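You operate a simulated robot arm through the tools that you are given. There is no shell and no other tool. Be economical: measure what you need, move in short steps, check, and stop when the job is done.

You are at the controls of a simulated robot arm. One attempt, no reset.

TASK
Clear the fan cabinet's alarm: set the white, green and black dials to 2, then press Reset once.
Fine: the fan keeps running; leave the yellow and blue dials alone.

It is judged by the outcome, as a careful person would: the job done as asked, and still so three seconds after it is handed in. It fails if anything else is knocked over, pushed out of place, dropped, spilled or broken.

THE ROBOT
A 6-joint arm with a two-finger gripper, fixed in place. Base frame: the origin is at the foot of the arm, x ahead of it, y to its left, z up. Readings come in mm, rad, newtons and seconds.
It reaches about 1298 mm from its shoulder. Its first joint turns from -2.601 to 2.601 rad. Payload 1.57 kg.
The TCP is the grasp point between the finger pads, 21 mm short of the fingertips. In the tool frame z runs along the fingers and y along their closing line. Largest opening 70 mm; the body of the gripper starts 50 mm behind the TCP.
Orientation is that of the tool frame in the base frame, as a unit quaternion [x, y, z, w]. With the fingers straight down and closing along the base's y, the tool's x points along the base's -x, its y along +y and its z along -z.

THE INTERFACE
- The arm moves only by the tool nudge_tool. Its argument "deltas" is a list of rows, each an object (a shift or turn left out is 0, a gripper value left out holds the last) with "xyz": the shift along the tool's x, y, z in mm, a list of three; "rot": the turn, a rotation vector about the tool's x, y, z in rad, a list of three; "jaw": the finger opening in mm, from 0 to 70. In form: [{"xyz": [tx, ty, tz], "rot": [ax, ay, az], "jaw": jaw}, ...]. A call has 1 to 10 rows; each row shifts and turns the commanded pose from where the row before left it, along the tool's axes as they then stand. A row lasts 0.2 s, in which the tool goes at most 50 mm and 0.15 rad; a call with a longer step from one row to the next is refused whole, and so is a gripper value outside its range. Where a pose cannot be reached the arm comes as near as it can. A force on the tool above 40 N (or 10 N above the force at the start of the call, whichever is more), or a blocked arm, ends the call early, and 0.2 s more pass. Each finger halts on what it meets, pressing with about 30 N; the grip force reading is that of the motor and also rises with nothing between the fingers. The clock runs only during rows and for 0.2 s after the last one: add rows that do not move to give the fingers time. It gives the time, the measured TCP pose, the force on the tool (base axes), the opening and the grip force at its end, in the units of the frame above (readings bear some noise), with the torque about the TCP (base axes, N m) and any sound that the robot's microphone picked up.
- Cameras (640 x 400 px; columns grow to the right, rows downward): "scene" is fixed at [44.6, 503.3, 1420.1]; the picture's right is [0.26, -0.97, 0.00], its down [-0.64, -0.17, -0.75] and it looks along [0.73, 0.19, -0.66] (base axes); focal length 309 px, centre (320, 200). "wrist" rides on the gripper at [79, 4, -81] in the tool frame; the picture's right is [-0.05, 1.00, 0.00], its down [-0.67, -0.04, -0.74] and it looks along [-0.74, -0.04, 0.67] (tool axes); focal length 256 px, centre (320, 200).
- capture(camera): a new picture of that camera. The clock stands still meanwhile.
- slide_trunk(by): slides the trunk up (or, below 0, down) by that many mm; the arm rides with it, the base frame stays. It gives what a move gives, with no picture.
- point_at(camera, pixels): for up to 12 pixels [column, row] of the newest picture of that camera ("zoom" is the newest enlarged one), the place [x, y, z] in the base frame of the surface seen there, good to about 2 mm, but the place of the scene camera against the robot may be out by one fixed shift of up to 18 mm in any direction. The clock stands still meanwhile.
- inspect(camera, box): a new picture of the part [left, top, right, bottom] of that camera's present view, enlarged. The clock stands still meanwhile.
- finish_job(): hands the job in; it is judged then, once.

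Go step by step. Measure first, check grasps and placings, and put right what went wrong. The budget is 80 turns and 46 pictures, counting those below and the enlarged ones. Unless the task says otherwise, let go and move clear before handing in, and close with one line.

The tools are called after ">>>" by a JSON object that holds its "method" and its "body". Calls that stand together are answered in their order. nudge_tool: Moves the arm, as the interface text tells. Its arguments: {"type":"object","properties":{"deltas":{"type":"array","items":{"type":"object","properties":{"xyz":{"type":"array","items":{"type":"number"}},"rot":{"type":"array","items":{"type":"number"}},"jaw":{"type":"number"}}}}},"required":["deltas"]} The other tools are called the same way: slide_trunk (by) slides the trunk up or down; capture (camera) takes a picture; point_at (camera, pixels) gives the place of the surface under pixels of a picture; inspect (camera, box) takes an enlarged picture of a part of a camera's view; finish_job () hands the job in.

At the start:

```text
time_s: 0.0
tcp_pos: [429.6, 401.6, 1166.7]
orientation: [-0.001, 1.0, 0.0, 0.0]
ft_force: [-0.7, 0.6, -0.6]
wrist_torque: [0.05, 0.0, 0.0]
finger_gap: 70.0
grip_force: 0.0
trunk travel left (down, up): [-848.0, 122.0]
```

scene: 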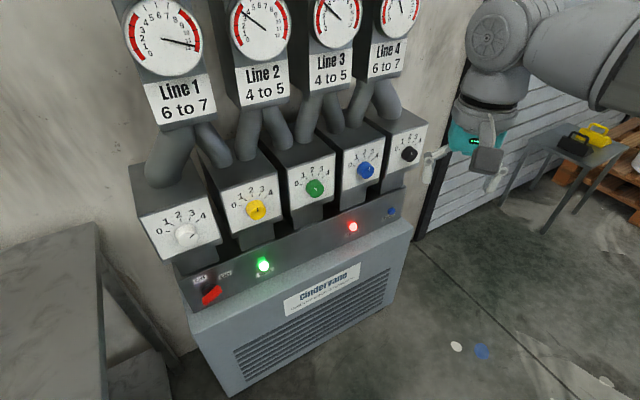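
wrist: 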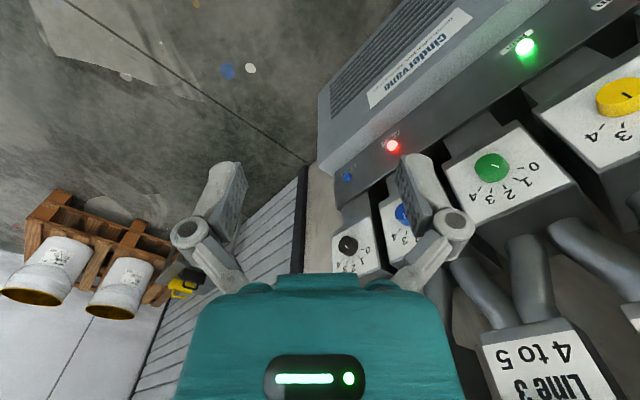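

The scene shows five dials (white, yellow, green, blue, black) and a console with a red lamp and a blue button at about (390,211). I'll zoom in to read them and measure.

>>> {"method": "inspect", "body": {"camera": "scene", "box": [130, 110, 290, 310]}}

>>> {"method": "inspect", "body": {"camera": "scene", "box": [270, 110, 440, 250]}}

>>> {"method": "point_at", "body": {"camera": "scene", "pixels": [[186, 233], [256, 210], [315, 188], [366, 170], [409, 153], [390, 211], [353, 227], [263, 264], [210, 294], [160, 245], [205, 250], [180, 205]]}}

```text
2.00 times, centred on (210, 210) of scene
```

zoom: 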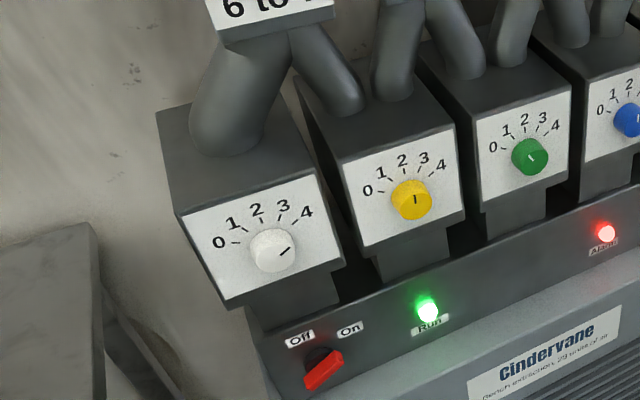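

```text
2.86 times, centred on (355, 180) of scene
```

zoom: 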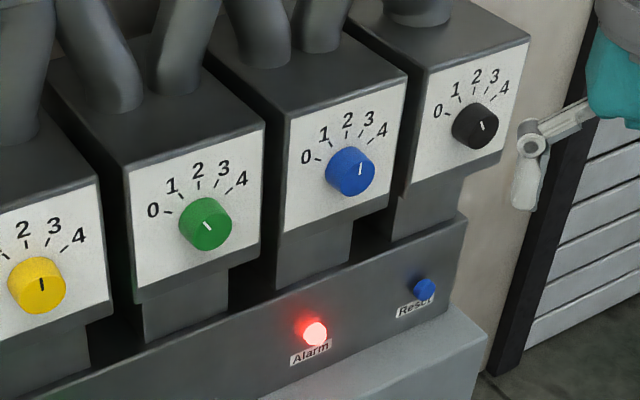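

```text
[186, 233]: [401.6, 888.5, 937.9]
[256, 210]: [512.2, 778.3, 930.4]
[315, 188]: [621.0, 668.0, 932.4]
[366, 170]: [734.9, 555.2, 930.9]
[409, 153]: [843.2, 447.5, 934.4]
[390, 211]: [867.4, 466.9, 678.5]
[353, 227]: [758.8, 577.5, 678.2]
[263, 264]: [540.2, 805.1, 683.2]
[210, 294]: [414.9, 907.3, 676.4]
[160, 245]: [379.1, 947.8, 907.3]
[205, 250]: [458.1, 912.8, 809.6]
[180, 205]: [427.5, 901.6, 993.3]
```

The white plates are legible; I need the plate planes (tilt) and knob protrusion, so I'll sample the zoomed picture's plate corners and knobs.

>>> {"method": "point_at", "body": {"camera": "zoom", "pixels": [[137, 180], [256, 136], [256, 235], [145, 278], [207, 225], [481, 125], [521, 55], [435, 170], [425, 286], [440, 265], [430, 110], [353, 172]]}}

>>> {"method": "inspect", "body": {"camera": "scene", "box": [290, 160, 340, 210]}}

>>> {"method": "inspect", "body": {"camera": "scene", "box": [375, 125, 435, 225]}}

```text
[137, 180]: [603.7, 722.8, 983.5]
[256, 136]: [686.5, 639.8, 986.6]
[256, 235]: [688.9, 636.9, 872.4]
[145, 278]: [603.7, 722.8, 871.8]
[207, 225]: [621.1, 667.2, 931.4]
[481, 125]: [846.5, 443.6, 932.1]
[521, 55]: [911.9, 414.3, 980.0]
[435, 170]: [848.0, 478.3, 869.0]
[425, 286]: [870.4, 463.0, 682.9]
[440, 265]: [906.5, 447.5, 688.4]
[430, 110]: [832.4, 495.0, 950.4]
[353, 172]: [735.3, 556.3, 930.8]
```

```text
8.00 times, centred on (315, 185) of scene
```

zoom: 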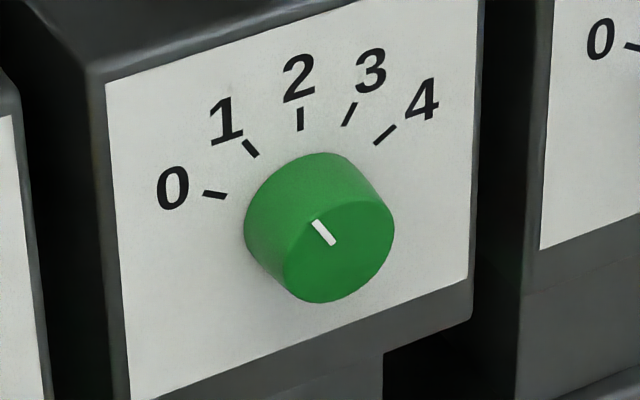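

```text
4.00 times, centred on (405, 175) of scene
```

zoom: 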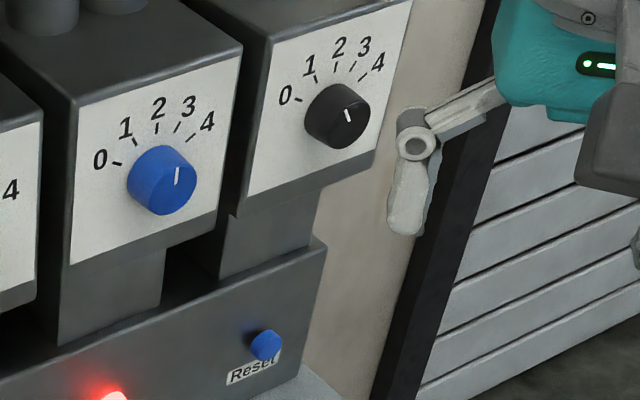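

The plates are vertical at (x+y)/√2 ≈ 938 with knob fronts ≈ 911, so I approach along (0.707, 0.707, 0). First I turn the tool by 45° of yaw and begin tilting it level, in place.

>>> {"method": "nudge_tool", "body": {"deltas": [{"rot": [0, 0, -0.131]}, {"rot": [0, 0, -0.131]}, {"rot": [0, 0, -0.131]}, {"rot": [0, 0, -0.131]}, {"rot": [0, 0, -0.131]}, {"rot": [0, 0, -0.1304]}, {"rot": [0, -0.1428, 0]}, {"rot": [0, -0.1428, 0]}, {"rot": [0, -0.1428, 0]}, {"rot": [0, -0.1428, 0]}]}}

>>> {"method": "nudge_tool", "body": {"deltas": [{"rot": [0, -0.1428, 0]}, {"rot": [0, -0.1428, 0]}, {"rot": [0, -0.1428, 0]}, {"rot": [0, -0.1428, 0]}, {"rot": [0, -0.1428, 0]}, {"rot": [0, -0.1428, 0]}, {"rot": [0, -0.1428, 0]}]}}

```text
time_s: 2.2
tcp_pos: [454.0, 427.2, 1195.5]
orientation: [-0.367, 0.886, 0.108, 0.261]
ft_force: [-0.3, -0.6, -0.6]
wrist_torque: [-0.03, -0.01, 0.04]
finger_gap: 70.1
grip_force: 0.1
out of reach, approached as far as the arm can: row 8, 9, 10
trunk travel left (down, up): [-848.0, 122.0]
```

```text
time_s: 3.8
tcp_pos: [513.0, 489.6, 1345.9]
orientation: [-0.271, 0.667, 0.266, 0.641]
ft_force: [1.3, -0.6, -0.2]
wrist_torque: [-0.01, -0.01, 0.04]
finger_gap: 70.2
grip_force: 0.0
out of reach, approached as far as the arm can: row 1, 2, 3, 4, 5, 6, 7
trunk travel left (down, up): [-848.0, 122.0]
```

The arm ran out of reach folding back, so the TCP is at z 1346; lowering the trunk will bring it to dial height with the arm in a comfortable shape. I'll lower 410 mm.

>>> {"method": "slide_trunk", "body": {"by": -410}}

>>> {"method": "capture", "body": {"camera": "scene"}}

>>> {"method": "capture", "body": {"camera": "wrist"}}

```text
refused: -410 is not a number from -400 to 400
```

```text
39 pictures are left
```

scene: 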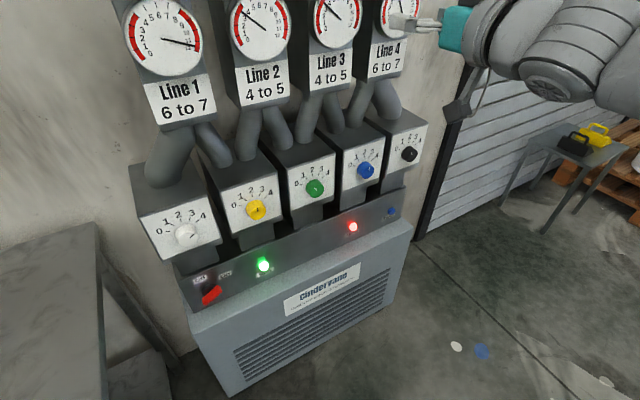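

```text
38 pictures are left
```

wrist: 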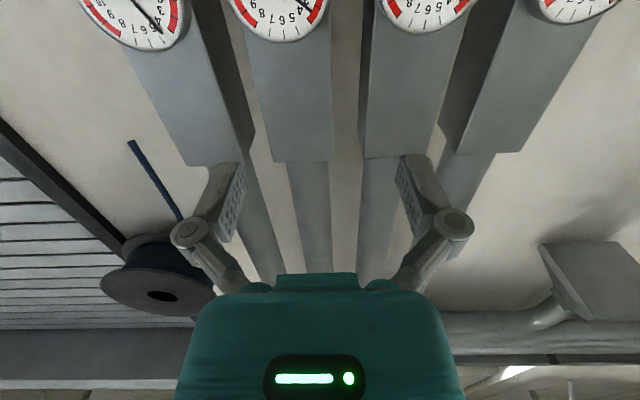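

The TCP is clear of the cabinet; lowering 400 mm.

>>> {"method": "slide_trunk", "body": {"by": -400}}

>>> {"method": "capture", "body": {"camera": "wrist"}}

```text
time_s: 7.6
tcp_pos: [513.8, 489.6, 945.4]
orientation: [-0.273, 0.666, 0.263, 0.642]
ft_force: [0.5, -0.2, 0.3]
wrist_torque: [0.01, 0.01, -0.01]
finger_gap: 69.6
grip_force: 0.1
trunk travel left (down, up): [-448.0, 522.0]
```

```text
37 pictures are left
```

wrist: 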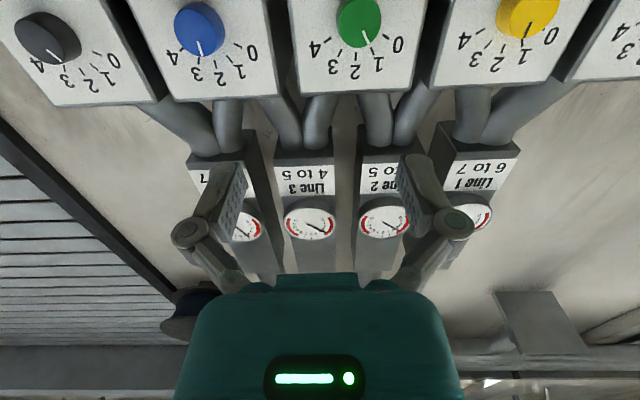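

The wrist view now shows the knobs along the top; I'll zoom on them and measure in wrist coordinates (reliable against the robot).

>>> {"method": "inspect", "body": {"camera": "wrist", "box": [0, 0, 160, 100]}}

>>> {"method": "inspect", "body": {"camera": "wrist", "box": [290, 0, 430, 90]}}

>>> {"method": "point_at", "body": {"camera": "wrist", "pixels": [[358, 36], [200, 38], [47, 48], [526, 25], [310, 85], [410, 82], [350, 80], [205, 90], [300, 20], [110, 60], [350, 20], [362, 42]]}}

```text
4.00 times, centred on (80, 50) of wrist
```

zoom: 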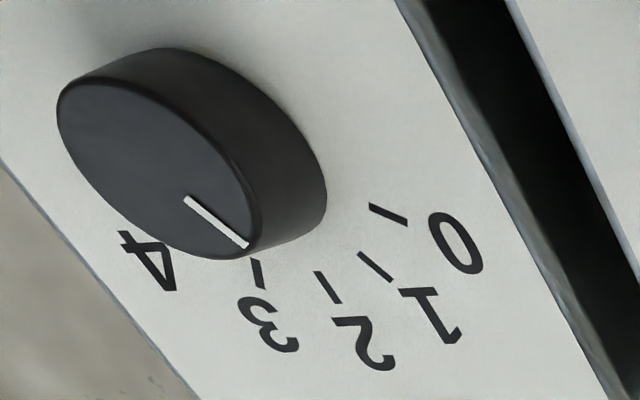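

```text
4.44 times, centred on (360, 45) of wrist
```

zoom: 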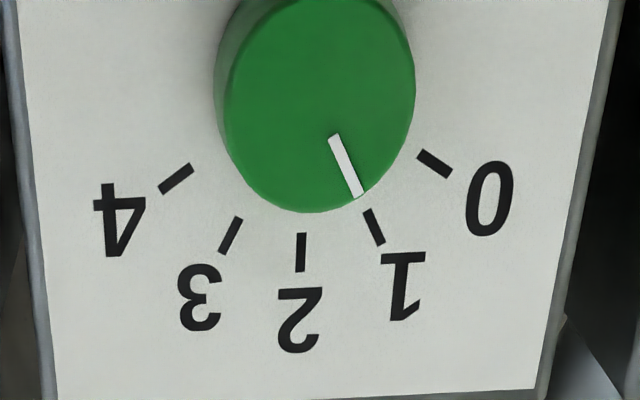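

```text
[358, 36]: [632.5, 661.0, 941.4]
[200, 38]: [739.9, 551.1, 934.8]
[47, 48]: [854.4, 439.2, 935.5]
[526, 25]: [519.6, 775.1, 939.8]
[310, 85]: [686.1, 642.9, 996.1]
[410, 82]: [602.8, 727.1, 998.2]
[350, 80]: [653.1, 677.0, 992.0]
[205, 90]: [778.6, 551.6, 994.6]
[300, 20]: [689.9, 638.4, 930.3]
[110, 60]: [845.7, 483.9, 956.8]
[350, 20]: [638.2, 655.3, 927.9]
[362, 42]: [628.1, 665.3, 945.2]
```

Green points at 1, black at about 1; knob fronts lie at d ≈ 914.6 and green's centre at s ≈ -23. I'll level the tool (0.036 rad), then move in front of the green knob in small steps.

>>> {"method": "nudge_tool", "body": {"deltas": [{"rot": [0, -0.036, 0]}, {"xyz": [6, 20, 0]}, {"xyz": [6, 20, 0]}]}}

```text
time_s: 8.4
tcp_pos: [484.1, 517.6, 952.1]
orientation: [-0.269, 0.656, 0.267, 0.652]
ft_force: [-0.6, 0.7, -0.1]
wrist_torque: [-0.02, -0.02, 0.02]
finger_gap: 70.2
grip_force: 0.0
out of reach, approached as far as the arm can: row 2, 3
trunk travel left (down, up): [-448.0, 522.0]
```

Levelled, but the arm is folded near its limit; moving forward and lowering the trunk a bit should ease that.

>>> {"method": "slide_trunk", "body": {"by": -100}}

>>> {"method": "nudge_tool", "body": {"deltas": [{"xyz": [0, 0, 30]}, {"xyz": [0, 0, 30]}, {"xyz": [0, 0, 30]}]}}

```text
time_s: 9.8
tcp_pos: [484.5, 516.9, 852.1]
orientation: [-0.269, 0.656, 0.267, 0.652]
ft_force: [-0.1, -0.2, 0.0]
wrist_torque: [0.01, 0.0, 0.01]
finger_gap: 70.1
grip_force: 0.1
trunk travel left (down, up): [-348.0, 622.0]
```

```text
time_s: 10.6
tcp_pos: [547.7, 577.1, 852.0]
orientation: [-0.269, 0.656, 0.267, 0.653]
ft_force: [-0.2, 0.0, -1.0]
wrist_torque: [0.0, 0.03, -0.02]
finger_gap: 70.2
grip_force: 0.1
trunk travel left (down, up): [-348.0, 622.0]
```

Reach is fine now. Raising 80 mm with the tool to dial height, then looking.

>>> {"method": "nudge_tool", "body": {"deltas": [{"xyz": [-40, 2, 0], "rot": [-0.0075, 0, 0]}, {"xyz": [-40, 0, 0]}]}}

>>> {"method": "capture", "body": {"camera": "wrist"}}

```text
time_s: 11.2
tcp_pos: [544.0, 579.3, 850.1]
orientation: [-0.271, 0.654, 0.27, 0.652]
ft_force: [-0.1, -0.1, -0.9]
wrist_torque: [0.04, -0.01, 0.03]
finger_gap: 70.1
grip_force: 0.1
out of reach, approached as far as the arm can: row 1, 2
trunk travel left (down, up): [-348.0, 622.0]
```

```text
34 pictures are left
```

wrist: 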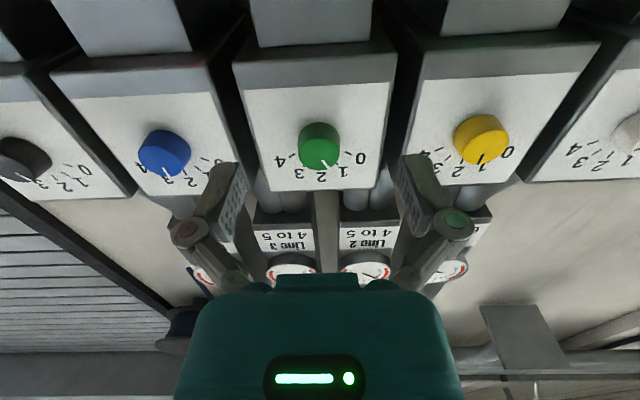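

Tool motion upward is limited in this arm shape, but the trunk gives exact vertical motion. Green knob is at (320,145); raising the trunk 82 mm.

>>> {"method": "slide_trunk", "body": {"by": 82}}

>>> {"method": "capture", "body": {"camera": "wrist"}}

>>> {"method": "capture", "body": {"camera": "scene"}}

```text
time_s: 12.3
tcp_pos: [544.5, 580.2, 934.1]
orientation: [-0.271, 0.654, 0.271, 0.653]
ft_force: [-1.2, 0.6, -0.2]
wrist_torque: [-0.02, 0.01, 0.02]
finger_gap: 70.2
grip_force: 0.0
trunk travel left (down, up): [-430.0, 540.0]
```

```text
33 pictures are left
```

wrist: 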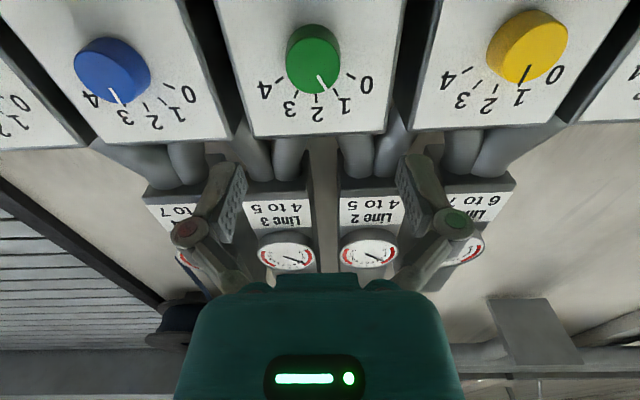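

```text
32 pictures are left
```

scene: 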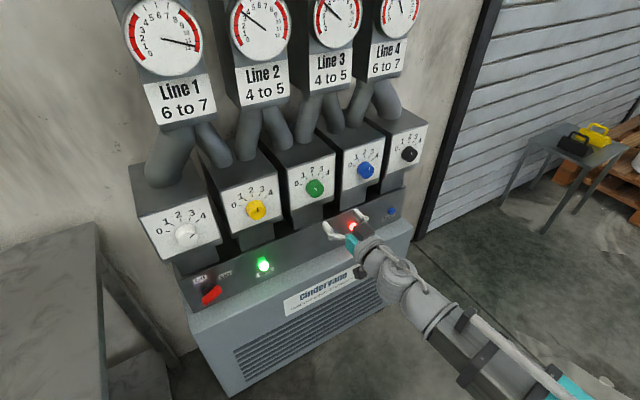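

The arm is level in front of green (315,60). I'll measure the knob front and plate precisely from here.

>>> {"method": "inspect", "body": {"camera": "wrist", "box": [250, 10, 390, 130]}}

>>> {"method": "point_at", "body": {"camera": "wrist", "pixels": [[289, 67], [312, 67], [336, 67], [312, 45], [312, 80], [312, 90], [270, 110], [350, 110], [318, 98], [270, 40], [380, 40]]}}

```text
3.33 times, centred on (320, 70) of wrist
```

zoom: 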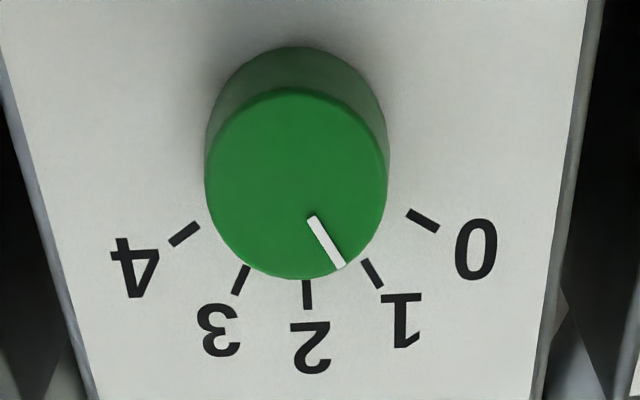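

```text
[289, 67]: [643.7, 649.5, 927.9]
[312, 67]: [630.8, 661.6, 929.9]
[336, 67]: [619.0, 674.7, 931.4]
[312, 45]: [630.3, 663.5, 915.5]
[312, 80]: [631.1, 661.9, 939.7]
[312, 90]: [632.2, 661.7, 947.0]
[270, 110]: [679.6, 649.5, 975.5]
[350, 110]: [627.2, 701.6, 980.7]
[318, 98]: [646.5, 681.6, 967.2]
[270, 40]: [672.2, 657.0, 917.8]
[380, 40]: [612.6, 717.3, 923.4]
```

Green centre: s ≈ -22.3, z ≈ 929.5, front at d ≈ 914, Ø40; ticks are 30° apart and its mark sits on 1. I'll align the TCP and check that a +0.52 rad roll is reachable in free air, then roll back.

>>> {"method": "nudge_tool", "body": {"deltas": [{"xyz": [4.6, -3, 20]}, {"rot": [0, 0, 0.131]}, {"rot": [0, 0, 0.131]}, {"rot": [0, 0, 0.131]}, {"rot": [0, 0, 0.131]}]}}

```text
time_s: 13.5
tcp_pos: [561.5, 592.3, 932.6]
orientation: [-0.092, 0.703, 0.431, 0.559]
ft_force: [-0.3, 0.3, 1.0]
wrist_torque: [0.0, 0.01, -0.03]
finger_gap: 69.9
grip_force: 0.0
out of reach, approached as far as the arm can: row 1
trunk travel left (down, up): [-430.0, 540.0]
```

Roll works; only the vertical shift was short by 3 mm, so the trunk covers it. Rolling back to start and closing in.

>>> {"method": "slide_trunk", "body": {"by": -3}}

>>> {"method": "nudge_tool", "body": {"deltas": [{"rot": [0, 0, -0.131]}, {"rot": [0, 0, -0.131]}, {"rot": [0, 0, -0.131]}, {"rot": [0, 0, -0.131]}, {"xyz": [0, 0, 25]}, {"xyz": [0, 0, 20]}]}}

>>> {"method": "capture", "body": {"camera": "wrist"}}

```text
time_s: 14.1
tcp_pos: [561.0, 592.5, 931.0]
orientation: [-0.092, 0.702, 0.43, 0.559]
ft_force: [0.4, -0.1, 0.2]
wrist_torque: [0.01, 0.0, -0.01]
finger_gap: 70.1
grip_force: 0.1
trunk travel left (down, up): [-427.0, 543.0]
```

```text
time_s: 15.5
tcp_pos: [594.1, 622.5, 930.2]
orientation: [-0.271, 0.655, 0.27, 0.652]
ft_force: [-0.5, -0.5, -1.0]
wrist_torque: [-0.02, -0.02, 0.02]
finger_gap: 69.8
grip_force: 0.1
trunk travel left (down, up): [-427.0, 543.0]
```

```text
30 pictures are left
```

wrist: 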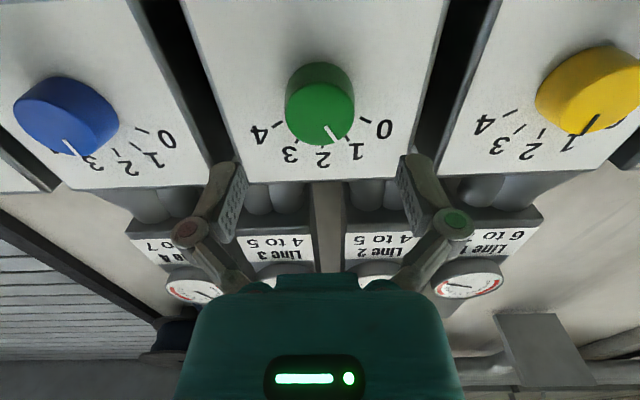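

TCP is at d 860, s -20, z 930; knob centred between the fingers' lines (320,100). Advancing 50 mm with a 2 mm sideways correction.

>>> {"method": "nudge_tool", "body": {"deltas": [{"xyz": [0, 2, 15]}, {"xyz": [0, 0, 15]}, {"xyz": [0, 0, 12]}, {"xyz": [0, 0, 8]}, {}]}}

>>> {"method": "capture", "body": {"camera": "wrist"}}

```text
time_s: 16.7
tcp_pos: [627.6, 658.0, 931.3]
orientation: [-0.271, 0.655, 0.27, 0.652]
ft_force: [0.1, 0.1, 0.3]
wrist_torque: [-0.01, 0.02, -0.02]
finger_gap: 70.1
grip_force: 0.1
trunk travel left (down, up): [-427.0, 543.0]
```

```text
29 pictures are left
```

wrist: 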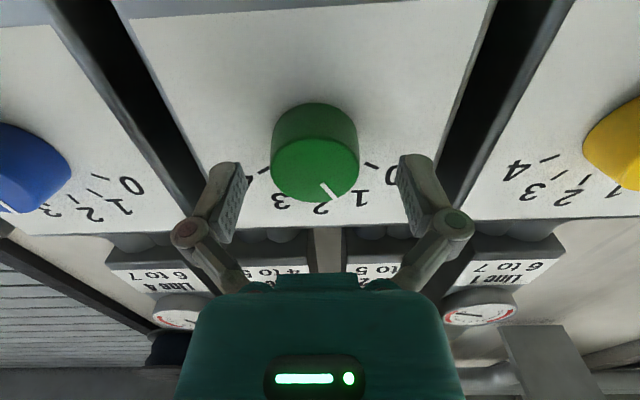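

The knob appears slightly left and low of the TCP; I'll zoom to fix its centre before closing.

>>> {"method": "inspect", "body": {"camera": "wrist", "box": [230, 90, 410, 230]}}

>>> {"method": "point_at", "body": {"camera": "wrist", "pixels": [[278, 170], [315, 170], [352, 170], [315, 145], [315, 195], [315, 200], [315, 141]]}}

```text
2.86 times, centred on (320, 160) of wrist
```

zoom: 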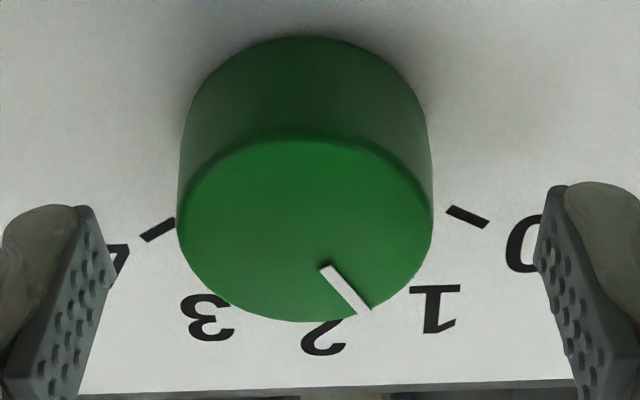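

```text
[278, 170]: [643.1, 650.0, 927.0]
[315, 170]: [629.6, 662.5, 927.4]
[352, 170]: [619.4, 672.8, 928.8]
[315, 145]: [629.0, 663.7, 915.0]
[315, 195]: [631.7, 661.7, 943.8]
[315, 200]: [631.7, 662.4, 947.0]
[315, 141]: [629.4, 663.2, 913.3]
```

The knob centre matches the TCP within about 2 mm, so I close on it.

>>> {"method": "nudge_tool", "body": {"deltas": [{"xyz": [0.5, -1, 0], "jaw": 50}, {"jaw": 36}, {"jaw": 36}, {"jaw": 36}]}}

>>> {"method": "inspect", "body": {"camera": "wrist", "box": [230, 90, 410, 230]}}

```text
time_s: 17.7
tcp_pos: [629.3, 657.1, 931.2]
orientation: [-0.271, 0.655, 0.27, 0.652]
ft_force: [2.7, -11.5, -2.7]
wrist_torque: [-0.14, 0.16, -0.55]
finger_gap: 41.7
grip_force: 32.3
trunk travel left (down, up): [-427.0, 543.0]
```

```text
2.86 times, centred on (320, 160) of wrist
```

zoom: 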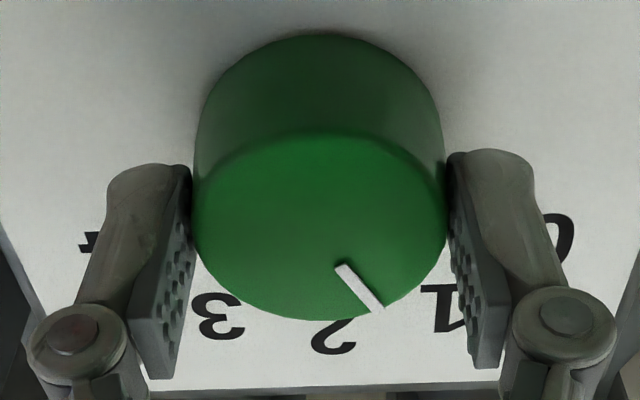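

Gripped at 41.7 mm with modest side load. Rolling +0.524 rad (clockwise) toward 2.

>>> {"method": "nudge_tool", "body": {"deltas": [{"rot": [0, 0, 0.105]}, {"rot": [0, 0, 0.105]}, {"rot": [0, 0, 0.105]}, {"rot": [0, 0, 0.105]}, {"rot": [0, 0, 0.104]}, {}]}}

>>> {"method": "inspect", "body": {"camera": "wrist", "box": [230, 90, 410, 230]}}

```text
time_s: 18.9
tcp_pos: [627.9, 656.7, 930.1]
orientation: [-0.091, 0.703, 0.429, 0.56]
ft_force: [0.6, -6.8, -5.8]
wrist_torque: [-0.13, 0.08, -0.25]
finger_gap: 41.7
grip_force: 32.4
trunk travel left (down, up): [-427.0, 543.0]
stopped in row 6: the force on the tool passed its limit at 40 N (the readings are from after the stop); the commanded pose is now the measured one
```

```text
2.86 times, centred on (320, 160) of wrist
```

zoom: 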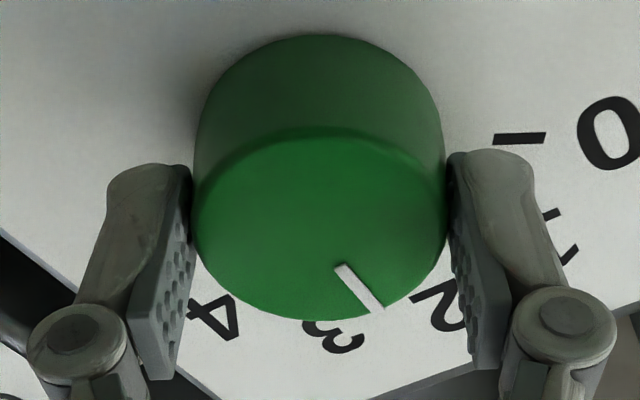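

The mark now sits on 2. Opening, backing out and verifying.

>>> {"method": "nudge_tool", "body": {"deltas": [{"jaw": 70}, {"jaw": 70}, {"jaw": 70}, {"xyz": [0, 0, -25]}, {"xyz": [0, 0, -35]}, {"xyz": [0, 0, -40]}]}}

>>> {"method": "inspect", "body": {"camera": "scene", "box": [290, 130, 430, 220]}}

>>> {"method": "capture", "body": {"camera": "wrist"}}

```text
time_s: 20.4
tcp_pos: [559.1, 586.5, 929.9]
orientation: [-0.091, 0.703, 0.429, 0.56]
ft_force: [0.3, 0.5, -0.5]
wrist_torque: [0.02, 0.0, -0.02]
finger_gap: 70.0
grip_force: 0.1
trunk travel left (down, up): [-427.0, 543.0]
```

```text
4.44 times, centred on (360, 175) of scene
```

zoom: 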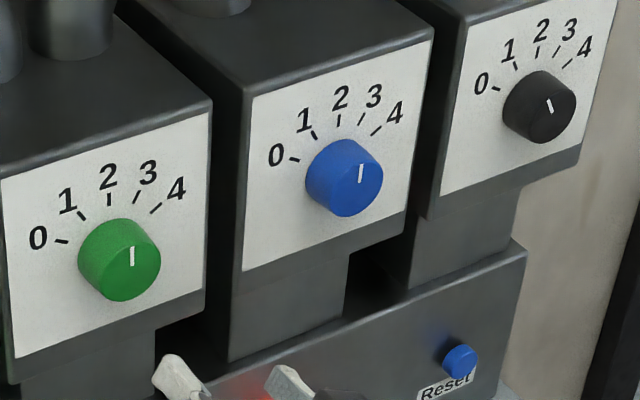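

```text
24 pictures are left
```

wrist: 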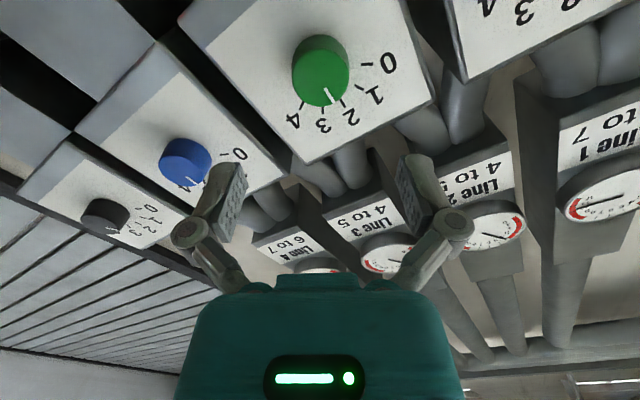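

Green reads 2. Rolling back and moving sideways to the black knob (s ≈ 292).

>>> {"method": "nudge_tool", "body": {"deltas": [{"rot": [0, 0, -0.131]}, {"rot": [0, 0, -0.131]}, {"rot": [0, 0, -0.131]}, {"rot": [0, 0, -0.131]}, {"xyz": [0, -45, 0]}, {"xyz": [0, -45, 0]}, {"xyz": [0, -45, 0]}, {"xyz": [0, -45, 0]}, {"xyz": [0, -45, 0]}, {"xyz": [0, -45, 0]}]}}

>>> {"method": "nudge_tool", "body": {"deltas": [{"xyz": [0, -40, 0]}, {}]}}

>>> {"method": "capture", "body": {"camera": "wrist"}}

```text
time_s: 22.6
tcp_pos: [751.1, 395.0, 930.4]
orientation: [-0.272, 0.654, 0.271, 0.652]
ft_force: [-0.5, -0.4, 0.3]
wrist_torque: [0.01, 0.01, -0.01]
finger_gap: 70.0
grip_force: 0.1
trunk travel left (down, up): [-427.0, 543.0]
```

```text
time_s: 23.1
tcp_pos: [775.3, 366.4, 930.7]
orientation: [-0.271, 0.654, 0.27, 0.653]
ft_force: [0.7, 0.1, 0.1]
wrist_torque: [-0.01, -0.01, -0.02]
finger_gap: 69.7
grip_force: 0.1
trunk travel left (down, up): [-427.0, 543.0]
```

```text
23 pictures are left
```

wrist: 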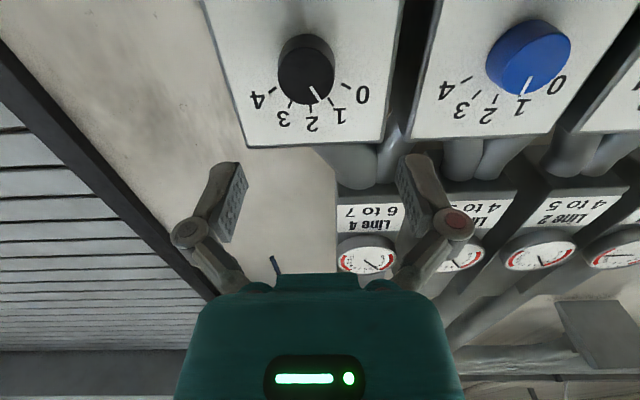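

Black knob is at (306,72), mark near 1. Measuring its centre and angle.

>>> {"method": "inspect", "body": {"camera": "wrist", "box": [240, 20, 380, 140]}}

>>> {"method": "point_at", "body": {"camera": "wrist", "pixels": [[284, 77], [304, 77], [328, 77], [304, 60], [304, 92], [312, 110], [304, 77]]}}

```text
3.33 times, centred on (310, 80) of wrist
```

zoom: 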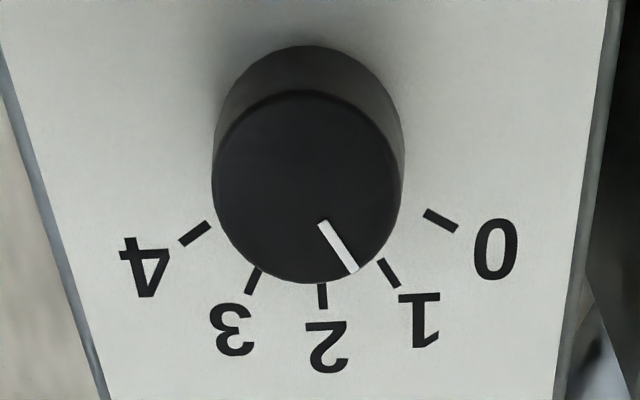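

```text
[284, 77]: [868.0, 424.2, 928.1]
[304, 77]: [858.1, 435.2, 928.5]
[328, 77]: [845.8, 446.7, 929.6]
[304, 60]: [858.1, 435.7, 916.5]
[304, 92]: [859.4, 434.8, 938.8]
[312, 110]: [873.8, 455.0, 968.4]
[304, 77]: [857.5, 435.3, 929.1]
```

Black is on 1, centre at about 9.8 mm to tool −y. Shifting and advancing to d ≈ 909, then zooming before closing.

>>> {"method": "nudge_tool", "body": {"deltas": [{"xyz": [1.5, -9.8, 20]}, {"xyz": [0, 0, 30]}, {"xyz": [0, 0, 25]}, {"xyz": [0, 0, 15]}, {"xyz": [0, 0, 12]}, {}]}}

>>> {"method": "inspect", "body": {"camera": "wrist", "box": [230, 90, 410, 230]}}

```text
time_s: 24.6
tcp_pos: [855.5, 433.7, 931.2]
orientation: [-0.27, 0.655, 0.269, 0.653]
ft_force: [0.5, 0.5, 0.5]
wrist_torque: [0.01, 0.01, -0.01]
finger_gap: 70.3
grip_force: 0.1
out of reach, approached as far as the arm can: row 3
trunk travel left (down, up): [-427.0, 543.0]
```

```text
2.86 times, centred on (320, 160) of wrist
```

zoom: 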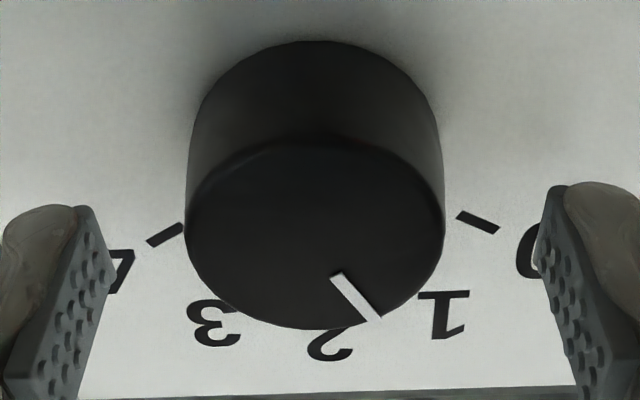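

Well centred (knob mid 314 vs fingers 322, ~1 mm). Closing and rolling +0.524.

>>> {"method": "nudge_tool", "body": {"deltas": [{"xyz": [0, -1.2, 0], "jaw": 50}, {"jaw": 38}, {"jaw": 38}, {"jaw": 38}]}}

>>> {"method": "nudge_tool", "body": {"deltas": [{"rot": [0, 0, 0.105]}, {"rot": [0, 0, 0.105]}, {"rot": [0, 0, 0.105]}, {"rot": [0, 0, 0.105]}, {"rot": [0, 0, 0.104]}, {}]}}

>>> {"method": "inspect", "body": {"camera": "wrist", "box": [230, 90, 410, 230]}}

```text
time_s: 25.6
tcp_pos: [856.0, 431.6, 930.9]
orientation: [-0.27, 0.654, 0.27, 0.653]
ft_force: [-0.9, 1.3, 0.3]
wrist_torque: [0.07, -0.02, 0.16]
finger_gap: 41.9
grip_force: 31.7
trunk travel left (down, up): [-427.0, 543.0]
```

```text
time_s: 26.9
tcp_pos: [856.7, 431.3, 931.5]
orientation: [-0.091, 0.702, 0.43, 0.56]
ft_force: [18.4, 14.4, 18.6]
wrist_torque: [0.24, -0.3, -0.04]
finger_gap: 42.0
grip_force: 32.2
trunk travel left (down, up): [-427.0, 543.0]
```

```text
2.86 times, centred on (320, 160) of wrist
```

zoom: 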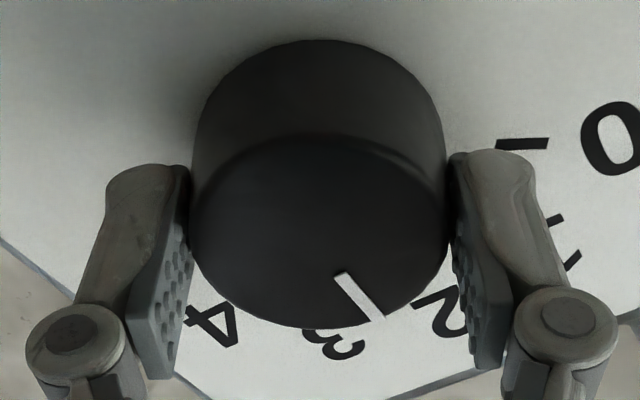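

Black's mark is now on 2. Releasing, backing off, unrolling, then traversing toward white.

>>> {"method": "nudge_tool", "body": {"deltas": [{"jaw": 70}, {"jaw": 70}, {"jaw": 70}, {"xyz": [0, 0, -25]}, {"xyz": [0, 0, -35]}, {"xyz": [0, 0, -40]}, {"rot": [0, 0, -0.131]}, {"rot": [0, 0, -0.131]}, {"rot": [0, 0, -0.131]}, {"rot": [0, 0, -0.131]}]}}

>>> {"method": "inspect", "body": {"camera": "scene", "box": [375, 125, 435, 225]}}

>>> {"method": "nudge_tool", "body": {"deltas": [{"xyz": [0, 45, 0]}, {"xyz": [0, 45, 0]}, {"xyz": [0, 45, 0]}, {"xyz": [0, 45, 0]}, {"xyz": [0, 45, 0]}, {"xyz": [0, 45, 0]}, {"xyz": [0, 45, 0]}]}}

```text
time_s: 29.1
tcp_pos: [786.0, 361.1, 932.4]
orientation: [-0.271, 0.654, 0.269, 0.653]
ft_force: [-0.1, 0.7, -0.1]
wrist_torque: [0.0, 0.01, -0.02]
finger_gap: 70.0
grip_force: 0.0
trunk travel left (down, up): [-427.0, 543.0]
```

```text
4.00 times, centred on (405, 175) of scene
```

zoom: 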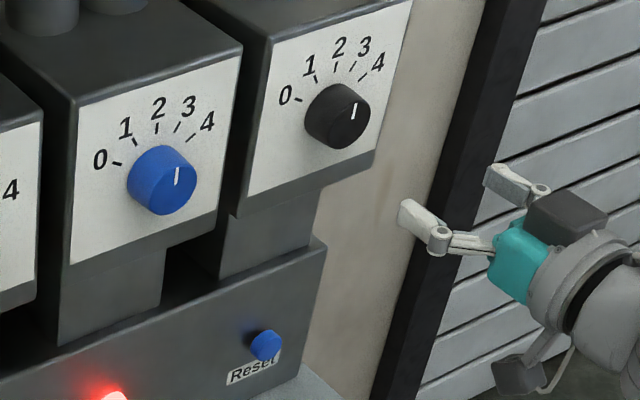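

```text
time_s: 30.8
tcp_pos: [559.4, 582.3, 929.9]
orientation: [-0.27, 0.655, 0.269, 0.652]
ft_force: [1.0, -0.2, -0.9]
wrist_torque: [0.05, 0.0, 0.04]
finger_gap: 69.7
grip_force: 0.0
trunk travel left (down, up): [-427.0, 543.0]
```

Black reads 2. Continuing to white.

>>> {"method": "nudge_tool", "body": {"deltas": [{"xyz": [0, 45, 0]}, {"xyz": [0, 45, 0]}, {"xyz": [0, 45, 0]}, {"xyz": [0, 45, 0]}, {"xyz": [0, 45, 0]}, {"xyz": [0, 45, 0]}, {"xyz": [0, 45, 0]}, {}]}}

>>> {"method": "capture", "body": {"camera": "wrist"}}

```text
time_s: 32.5
tcp_pos: [341.2, 804.3, 931.7]
orientation: [-0.271, 0.654, 0.27, 0.653]
ft_force: [-0.3, 0.3, -0.6]
wrist_torque: [-0.02, -0.02, -0.02]
finger_gap: 69.9
grip_force: 0.1
trunk travel left (down, up): [-427.0, 543.0]
```

```text
18 pictures are left
```

wrist: 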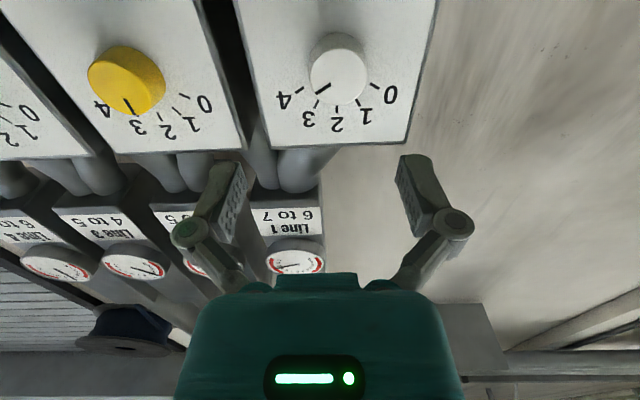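

White knob front is at about (338,75), so ~12.6 mm to tool +y, pointing at 4. Zooming to confirm angle and measuring.

>>> {"method": "inspect", "body": {"camera": "wrist", "box": [270, 20, 410, 140]}}

>>> {"method": "point_at", "body": {"camera": "wrist", "pixels": [[318, 78], [338, 78], [358, 78], [338, 60], [338, 95]]}}

```text
3.33 times, centred on (340, 80) of wrist
```

zoom: 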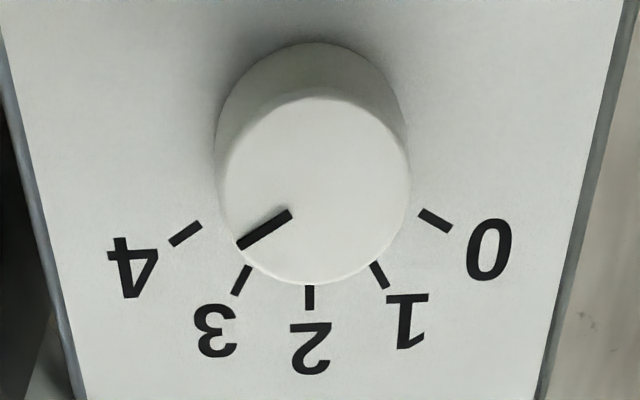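

```text
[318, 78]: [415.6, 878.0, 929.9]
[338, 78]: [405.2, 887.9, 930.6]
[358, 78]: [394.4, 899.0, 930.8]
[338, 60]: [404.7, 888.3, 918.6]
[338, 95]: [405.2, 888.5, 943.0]
```

White is on 4 (60° to undo). I'll centre (+13 mm y), pre-roll +0.524 so the turn spans ±30°, and advance.

>>> {"method": "nudge_tool", "body": {"deltas": [{"xyz": [0, 13, 0]}, {"rot": [0, 0, 0.131]}, {"rot": [0, 0, 0.131]}, {"rot": [0, 0, 0.131]}, {"rot": [0, 0, 0.131]}, {"xyz": [0, 0, 30]}, {"xyz": [0, 0, 30]}, {"xyz": [0, 0, 25]}, {"xyz": [0, 0, 15]}, {}]}}

>>> {"method": "inspect", "body": {"camera": "wrist", "box": [230, 90, 410, 230]}}

```text
time_s: 34.8
tcp_pos: [403.0, 888.8, 930.7]
orientation: [-0.092, 0.704, 0.428, 0.559]
ft_force: [-0.1, -0.2, 0.0]
wrist_torque: [0.0, -0.01, 0.0]
finger_gap: 69.9
grip_force: 0.2
out of reach, approached as far as the arm can: row 6
trunk travel left (down, up): [-427.0, 543.0]
```

```text
2.86 times, centred on (320, 160) of wrist
```

zoom: 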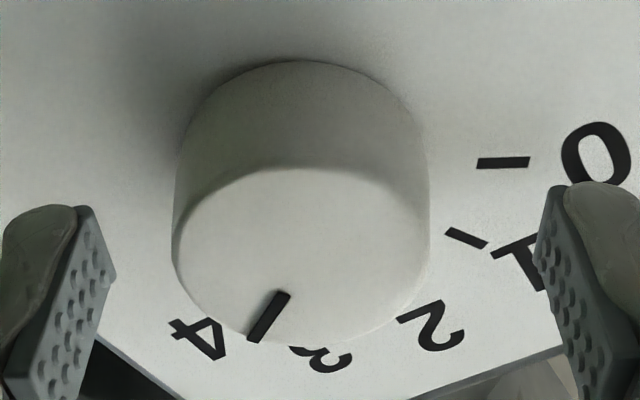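

The knob is ~3 mm off to the left and slightly lower in the image; correcting (x −2.5, y −3) and closing.

>>> {"method": "nudge_tool", "body": {"deltas": [{"xyz": [-2.5, -3.2, -1]}, {"jaw": 50}, {"jaw": 38}, {"jaw": 38}, {"jaw": 38}]}}

>>> {"method": "inspect", "body": {"camera": "wrist", "box": [230, 90, 410, 230]}}

```text
time_s: 36.0
tcp_pos: [403.7, 883.5, 931.4]
orientation: [-0.094, 0.703, 0.429, 0.56]
ft_force: [0.1, 0.2, 0.8]
wrist_torque: [-0.06, 0.05, 0.22]
finger_gap: 41.8
grip_force: 31.9
trunk travel left (down, up): [-427.0, 543.0]
```

```text
2.86 times, centred on (320, 160) of wrist
```

zoom: 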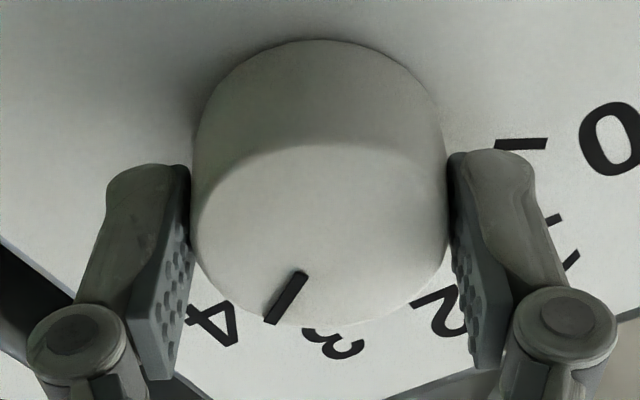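

Clean grip with almost no side load. Rolling −1.047 rad (4→2).

>>> {"method": "nudge_tool", "body": {"deltas": [{"rot": [0, 0, -0.116]}, {"rot": [0, 0, -0.116]}, {"rot": [0, 0, -0.116]}, {"rot": [0, 0, -0.116]}, {"rot": [0, 0, -0.116]}, {"rot": [0, 0, -0.116]}, {"rot": [0, 0, -0.117]}, {"rot": [0, 0, -0.117]}, {"rot": [0, 0, -0.117]}, {}]}}

>>> {"method": "inspect", "body": {"camera": "wrist", "box": [230, 90, 410, 230]}}

```text
time_s: 38.1
tcp_pos: [403.5, 884.3, 930.8]
orientation: [-0.432, 0.563, 0.092, 0.699]
ft_force: [0.9, 14.7, 10.9]
wrist_torque: [0.55, -0.5, 0.45]
finger_gap: 41.7
grip_force: 32.2
trunk travel left (down, up): [-427.0, 543.0]
```

```text
2.86 times, centred on (320, 160) of wrist
```

zoom: 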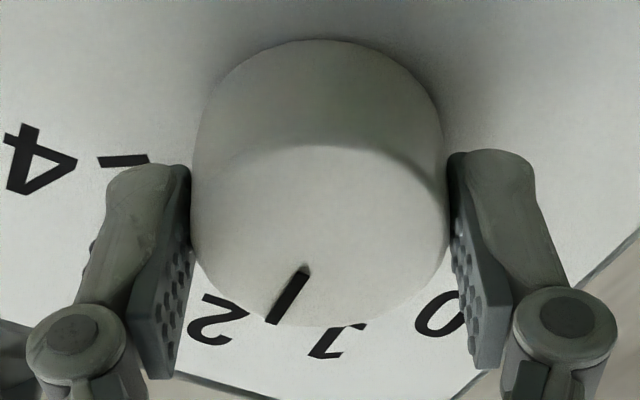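

Mark now lines up with 2. Releasing, backing off, unrolling and checking all dials.

>>> {"method": "nudge_tool", "body": {"deltas": [{"jaw": 70}, {"jaw": 70}, {"jaw": 70}, {"xyz": [0, 0, -25]}, {"xyz": [0, 0, -35]}, {"xyz": [0, 0, -45]}, {"rot": [0, 0, 0.131]}, {"rot": [0, 0, 0.131]}, {"rot": [0, 0, 0.131]}, {"rot": [0, 0, 0.131]}]}}

>>> {"method": "inspect", "body": {"camera": "wrist", "box": [240, 10, 420, 150]}}

>>> {"method": "capture", "body": {"camera": "scene"}}

```text
time_s: 40.4
tcp_pos: [330.4, 809.4, 931.1]
orientation: [-0.271, 0.655, 0.271, 0.651]
ft_force: [0.9, 0.0, -0.1]
wrist_torque: [-0.02, 0.0, -0.01]
finger_gap: 69.8
grip_force: 0.0
trunk travel left (down, up): [-427.0, 543.0]
```

```text
2.86 times, centred on (330, 80) of wrist
```

zoom: 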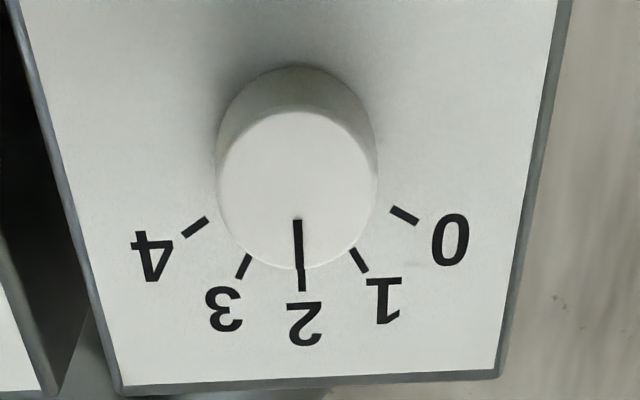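

```text
12 pictures are left
```

scene: 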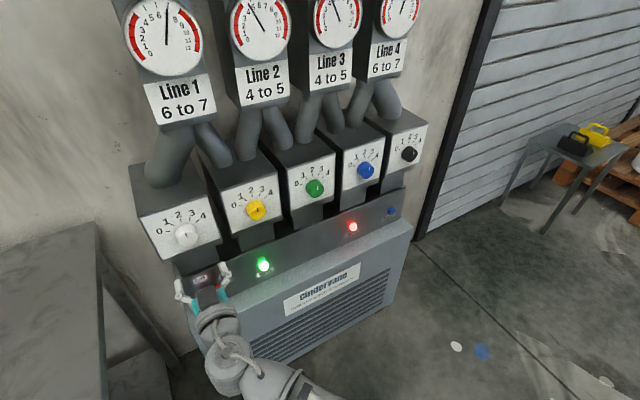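

White reads 2 and the gauges moved into their bands; the alarm light is still red awaiting Reset. Traversing back to s ≈ 298 with the jaw closing.

>>> {"method": "nudge_tool", "body": {"deltas": [{"xyz": [0, -45, 0], "jaw": 0}, {"xyz": [0, -45, 0]}, {"xyz": [0, -45, 0]}, {"xyz": [0, -45, 0]}, {"xyz": [0, -45, 0]}, {"xyz": [0, -45, 0]}, {"xyz": [0, -45, 0]}]}}

>>> {"method": "nudge_tool", "body": {"deltas": [{"xyz": [0, -45, 0]}, {"xyz": [0, -45, 0]}, {"xyz": [0, -45, 0]}, {"xyz": [0, -45, 0]}, {"xyz": [0, -45, 0]}, {"xyz": [0, -45, 0]}, {"xyz": [0, -47, 0]}]}}

>>> {"method": "nudge_tool", "body": {"deltas": [{"xyz": [40, 0, 0]}, {"xyz": [40, 0, 0]}, {"xyz": [40, 0, 0]}, {"xyz": [40, 0, 0]}, {}]}}

```text
time_s: 42.0
tcp_pos: [553.9, 584.4, 930.6]
orientation: [-0.27, 0.654, 0.27, 0.653]
ft_force: [-0.7, 0.6, 0.3]
wrist_torque: [0.01, -0.02, -0.05]
finger_gap: 0.0
grip_force: 28.6
trunk travel left (down, up): [-427.0, 543.0]
```

```text
time_s: 43.5
tcp_pos: [776.7, 362.3, 931.0]
orientation: [-0.271, 0.655, 0.27, 0.652]
ft_force: [0.0, 1.0, 0.5]
wrist_torque: [-0.02, 0.0, -0.04]
finger_gap: 0.0
grip_force: 29.3
out of reach, approached as far as the arm can: row 5
trunk travel left (down, up): [-427.0, 543.0]
```

```text
time_s: 44.8
tcp_pos: [775.8, 361.2, 929.6]
orientation: [-0.27, 0.656, 0.269, 0.651]
ft_force: [-1.0, 0.2, -0.2]
wrist_torque: [0.01, -0.01, -0.05]
finger_gap: 0.0
grip_force: 28.4
out of reach, approached as far as the arm can: row 1, 2, 3, 4
trunk travel left (down, up): [-427.0, 543.0]
```

Vertical tool motion is blocked in this arm shape, so I'll use the trunk. First, checking how far the lower cabinet sticks out below the button.

>>> {"method": "point_at", "body": {"camera": "scene", "pixels": [[400, 222], [380, 240], [408, 232], [395, 255], [340, 255], [340, 300], [320, 285], [372, 222], [372, 205], [405, 200], [390, 211], [370, 215]]}}

>>> {"method": "slide_trunk", "body": {"by": -150}}

>>> {"method": "capture", "body": {"camera": "wrist"}}

```text
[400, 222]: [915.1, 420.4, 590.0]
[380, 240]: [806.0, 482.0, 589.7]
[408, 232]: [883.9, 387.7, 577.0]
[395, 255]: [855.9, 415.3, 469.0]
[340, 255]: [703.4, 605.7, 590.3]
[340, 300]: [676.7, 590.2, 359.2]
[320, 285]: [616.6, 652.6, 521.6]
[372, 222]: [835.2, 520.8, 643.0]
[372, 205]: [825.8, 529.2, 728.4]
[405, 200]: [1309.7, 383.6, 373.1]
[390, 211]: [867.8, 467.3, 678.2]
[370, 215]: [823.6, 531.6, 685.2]
```

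```text
time_s: 46.5
tcp_pos: [777.2, 360.6, 780.1]
orientation: [-0.27, 0.655, 0.27, 0.652]
ft_force: [0.5, 0.2, 0.5]
wrist_torque: [0.03, 0.02, 0.04]
finger_gap: 0.0
grip_force: 28.5
trunk travel left (down, up): [-277.0, 693.0]
```

```text
11 pictures are left
```

wrist: 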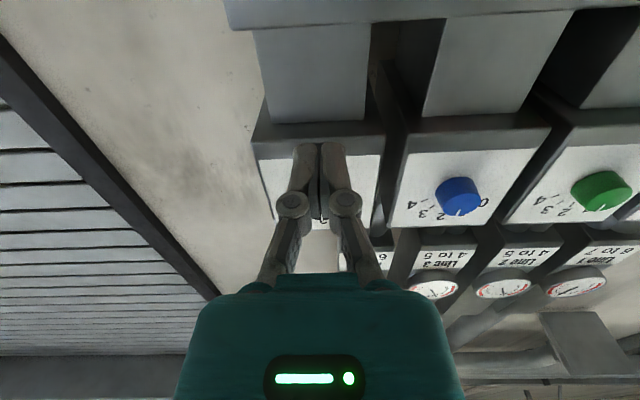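

The console face is vertical at d ≈ 960, the button front ≈ 946, and the lower cabinet front ≈ 901 with its top at z 590 — clear of the gripper and camera at button height. Lowering another 100 mm.

>>> {"method": "slide_trunk", "body": {"by": -100}}

>>> {"method": "capture", "body": {"camera": "wrist"}}

>>> {"method": "inspect", "body": {"camera": "scene", "box": [350, 130, 470, 270]}}

```text
time_s: 47.8
tcp_pos: [775.9, 361.6, 680.1]
orientation: [-0.27, 0.656, 0.269, 0.652]
ft_force: [-0.6, 0.0, 0.2]
wrist_torque: [-0.02, 0.0, -0.03]
finger_gap: 0.3
grip_force: 28.5
trunk travel left (down, up): [-177.0, 793.0]
```

```text
10 pictures are left
```

wrist: 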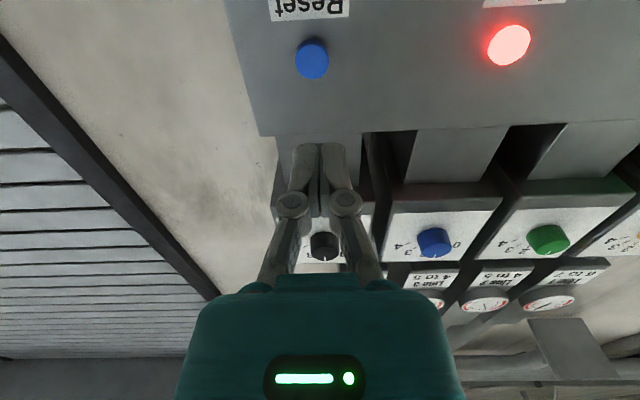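

```text
2.86 times, centred on (410, 200) of scene
```

zoom: 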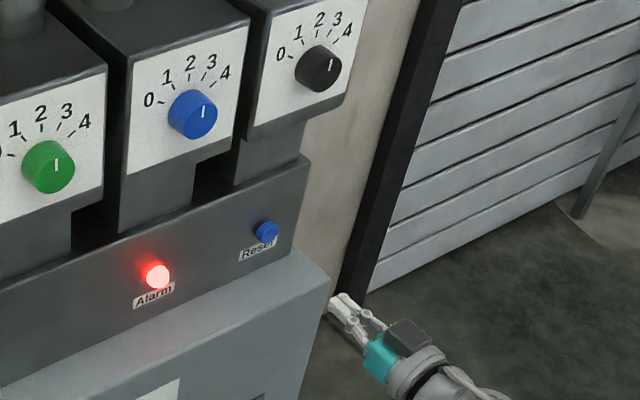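

>>> {"method": "point_at", "body": {"camera": "wrist", "pixels": [[300, 62], [311, 64], [324, 64], [311, 52], [311, 74], [285, 90], [350, 90], [350, 40]]}}

>>> {"method": "inspect", "body": {"camera": "wrist", "box": [260, 20, 380, 110]}}

```text
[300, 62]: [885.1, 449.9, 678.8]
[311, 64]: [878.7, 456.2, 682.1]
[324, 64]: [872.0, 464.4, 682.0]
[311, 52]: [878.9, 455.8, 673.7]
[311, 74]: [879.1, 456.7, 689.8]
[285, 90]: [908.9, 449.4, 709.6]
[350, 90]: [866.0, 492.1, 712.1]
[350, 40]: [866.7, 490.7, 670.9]
```

```text
4.44 times, centred on (320, 65) of wrist
```

zoom: 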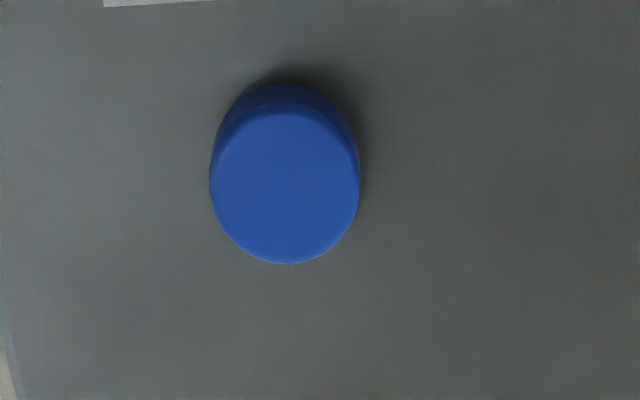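

Button front centre: d 944, s 298.3, z 681; TCP at d 804, s 293. Shifting −6 mm y and advancing to ~10 mm short of contact.

>>> {"method": "nudge_tool", "body": {"deltas": [{"xyz": [0, -6, 20]}, {"xyz": [0, 0, 30]}, {"xyz": [0, 0, 30]}, {"xyz": [0, 0, 25]}, {}]}}

>>> {"method": "capture", "body": {"camera": "wrist"}}

```text
time_s: 49.0
tcp_pos: [854.2, 432.5, 680.7]
orientation: [-0.271, 0.655, 0.27, 0.652]
ft_force: [-0.7, 0.3, -0.3]
wrist_torque: [0.0, 0.02, 0.0]
finger_gap: 0.2
grip_force: 29.0
trunk travel left (down, up): [-177.0, 793.0]
```

```text
7 pictures are left
```

wrist: 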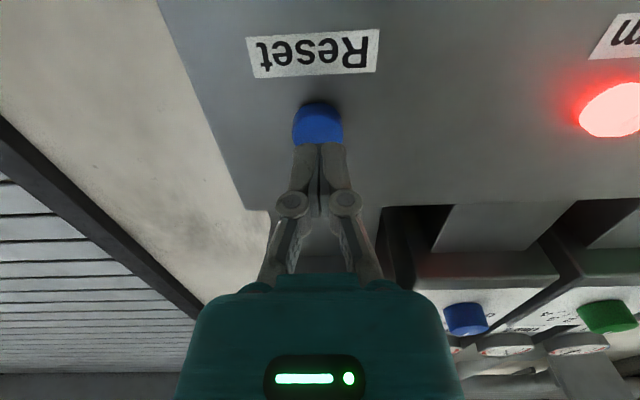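

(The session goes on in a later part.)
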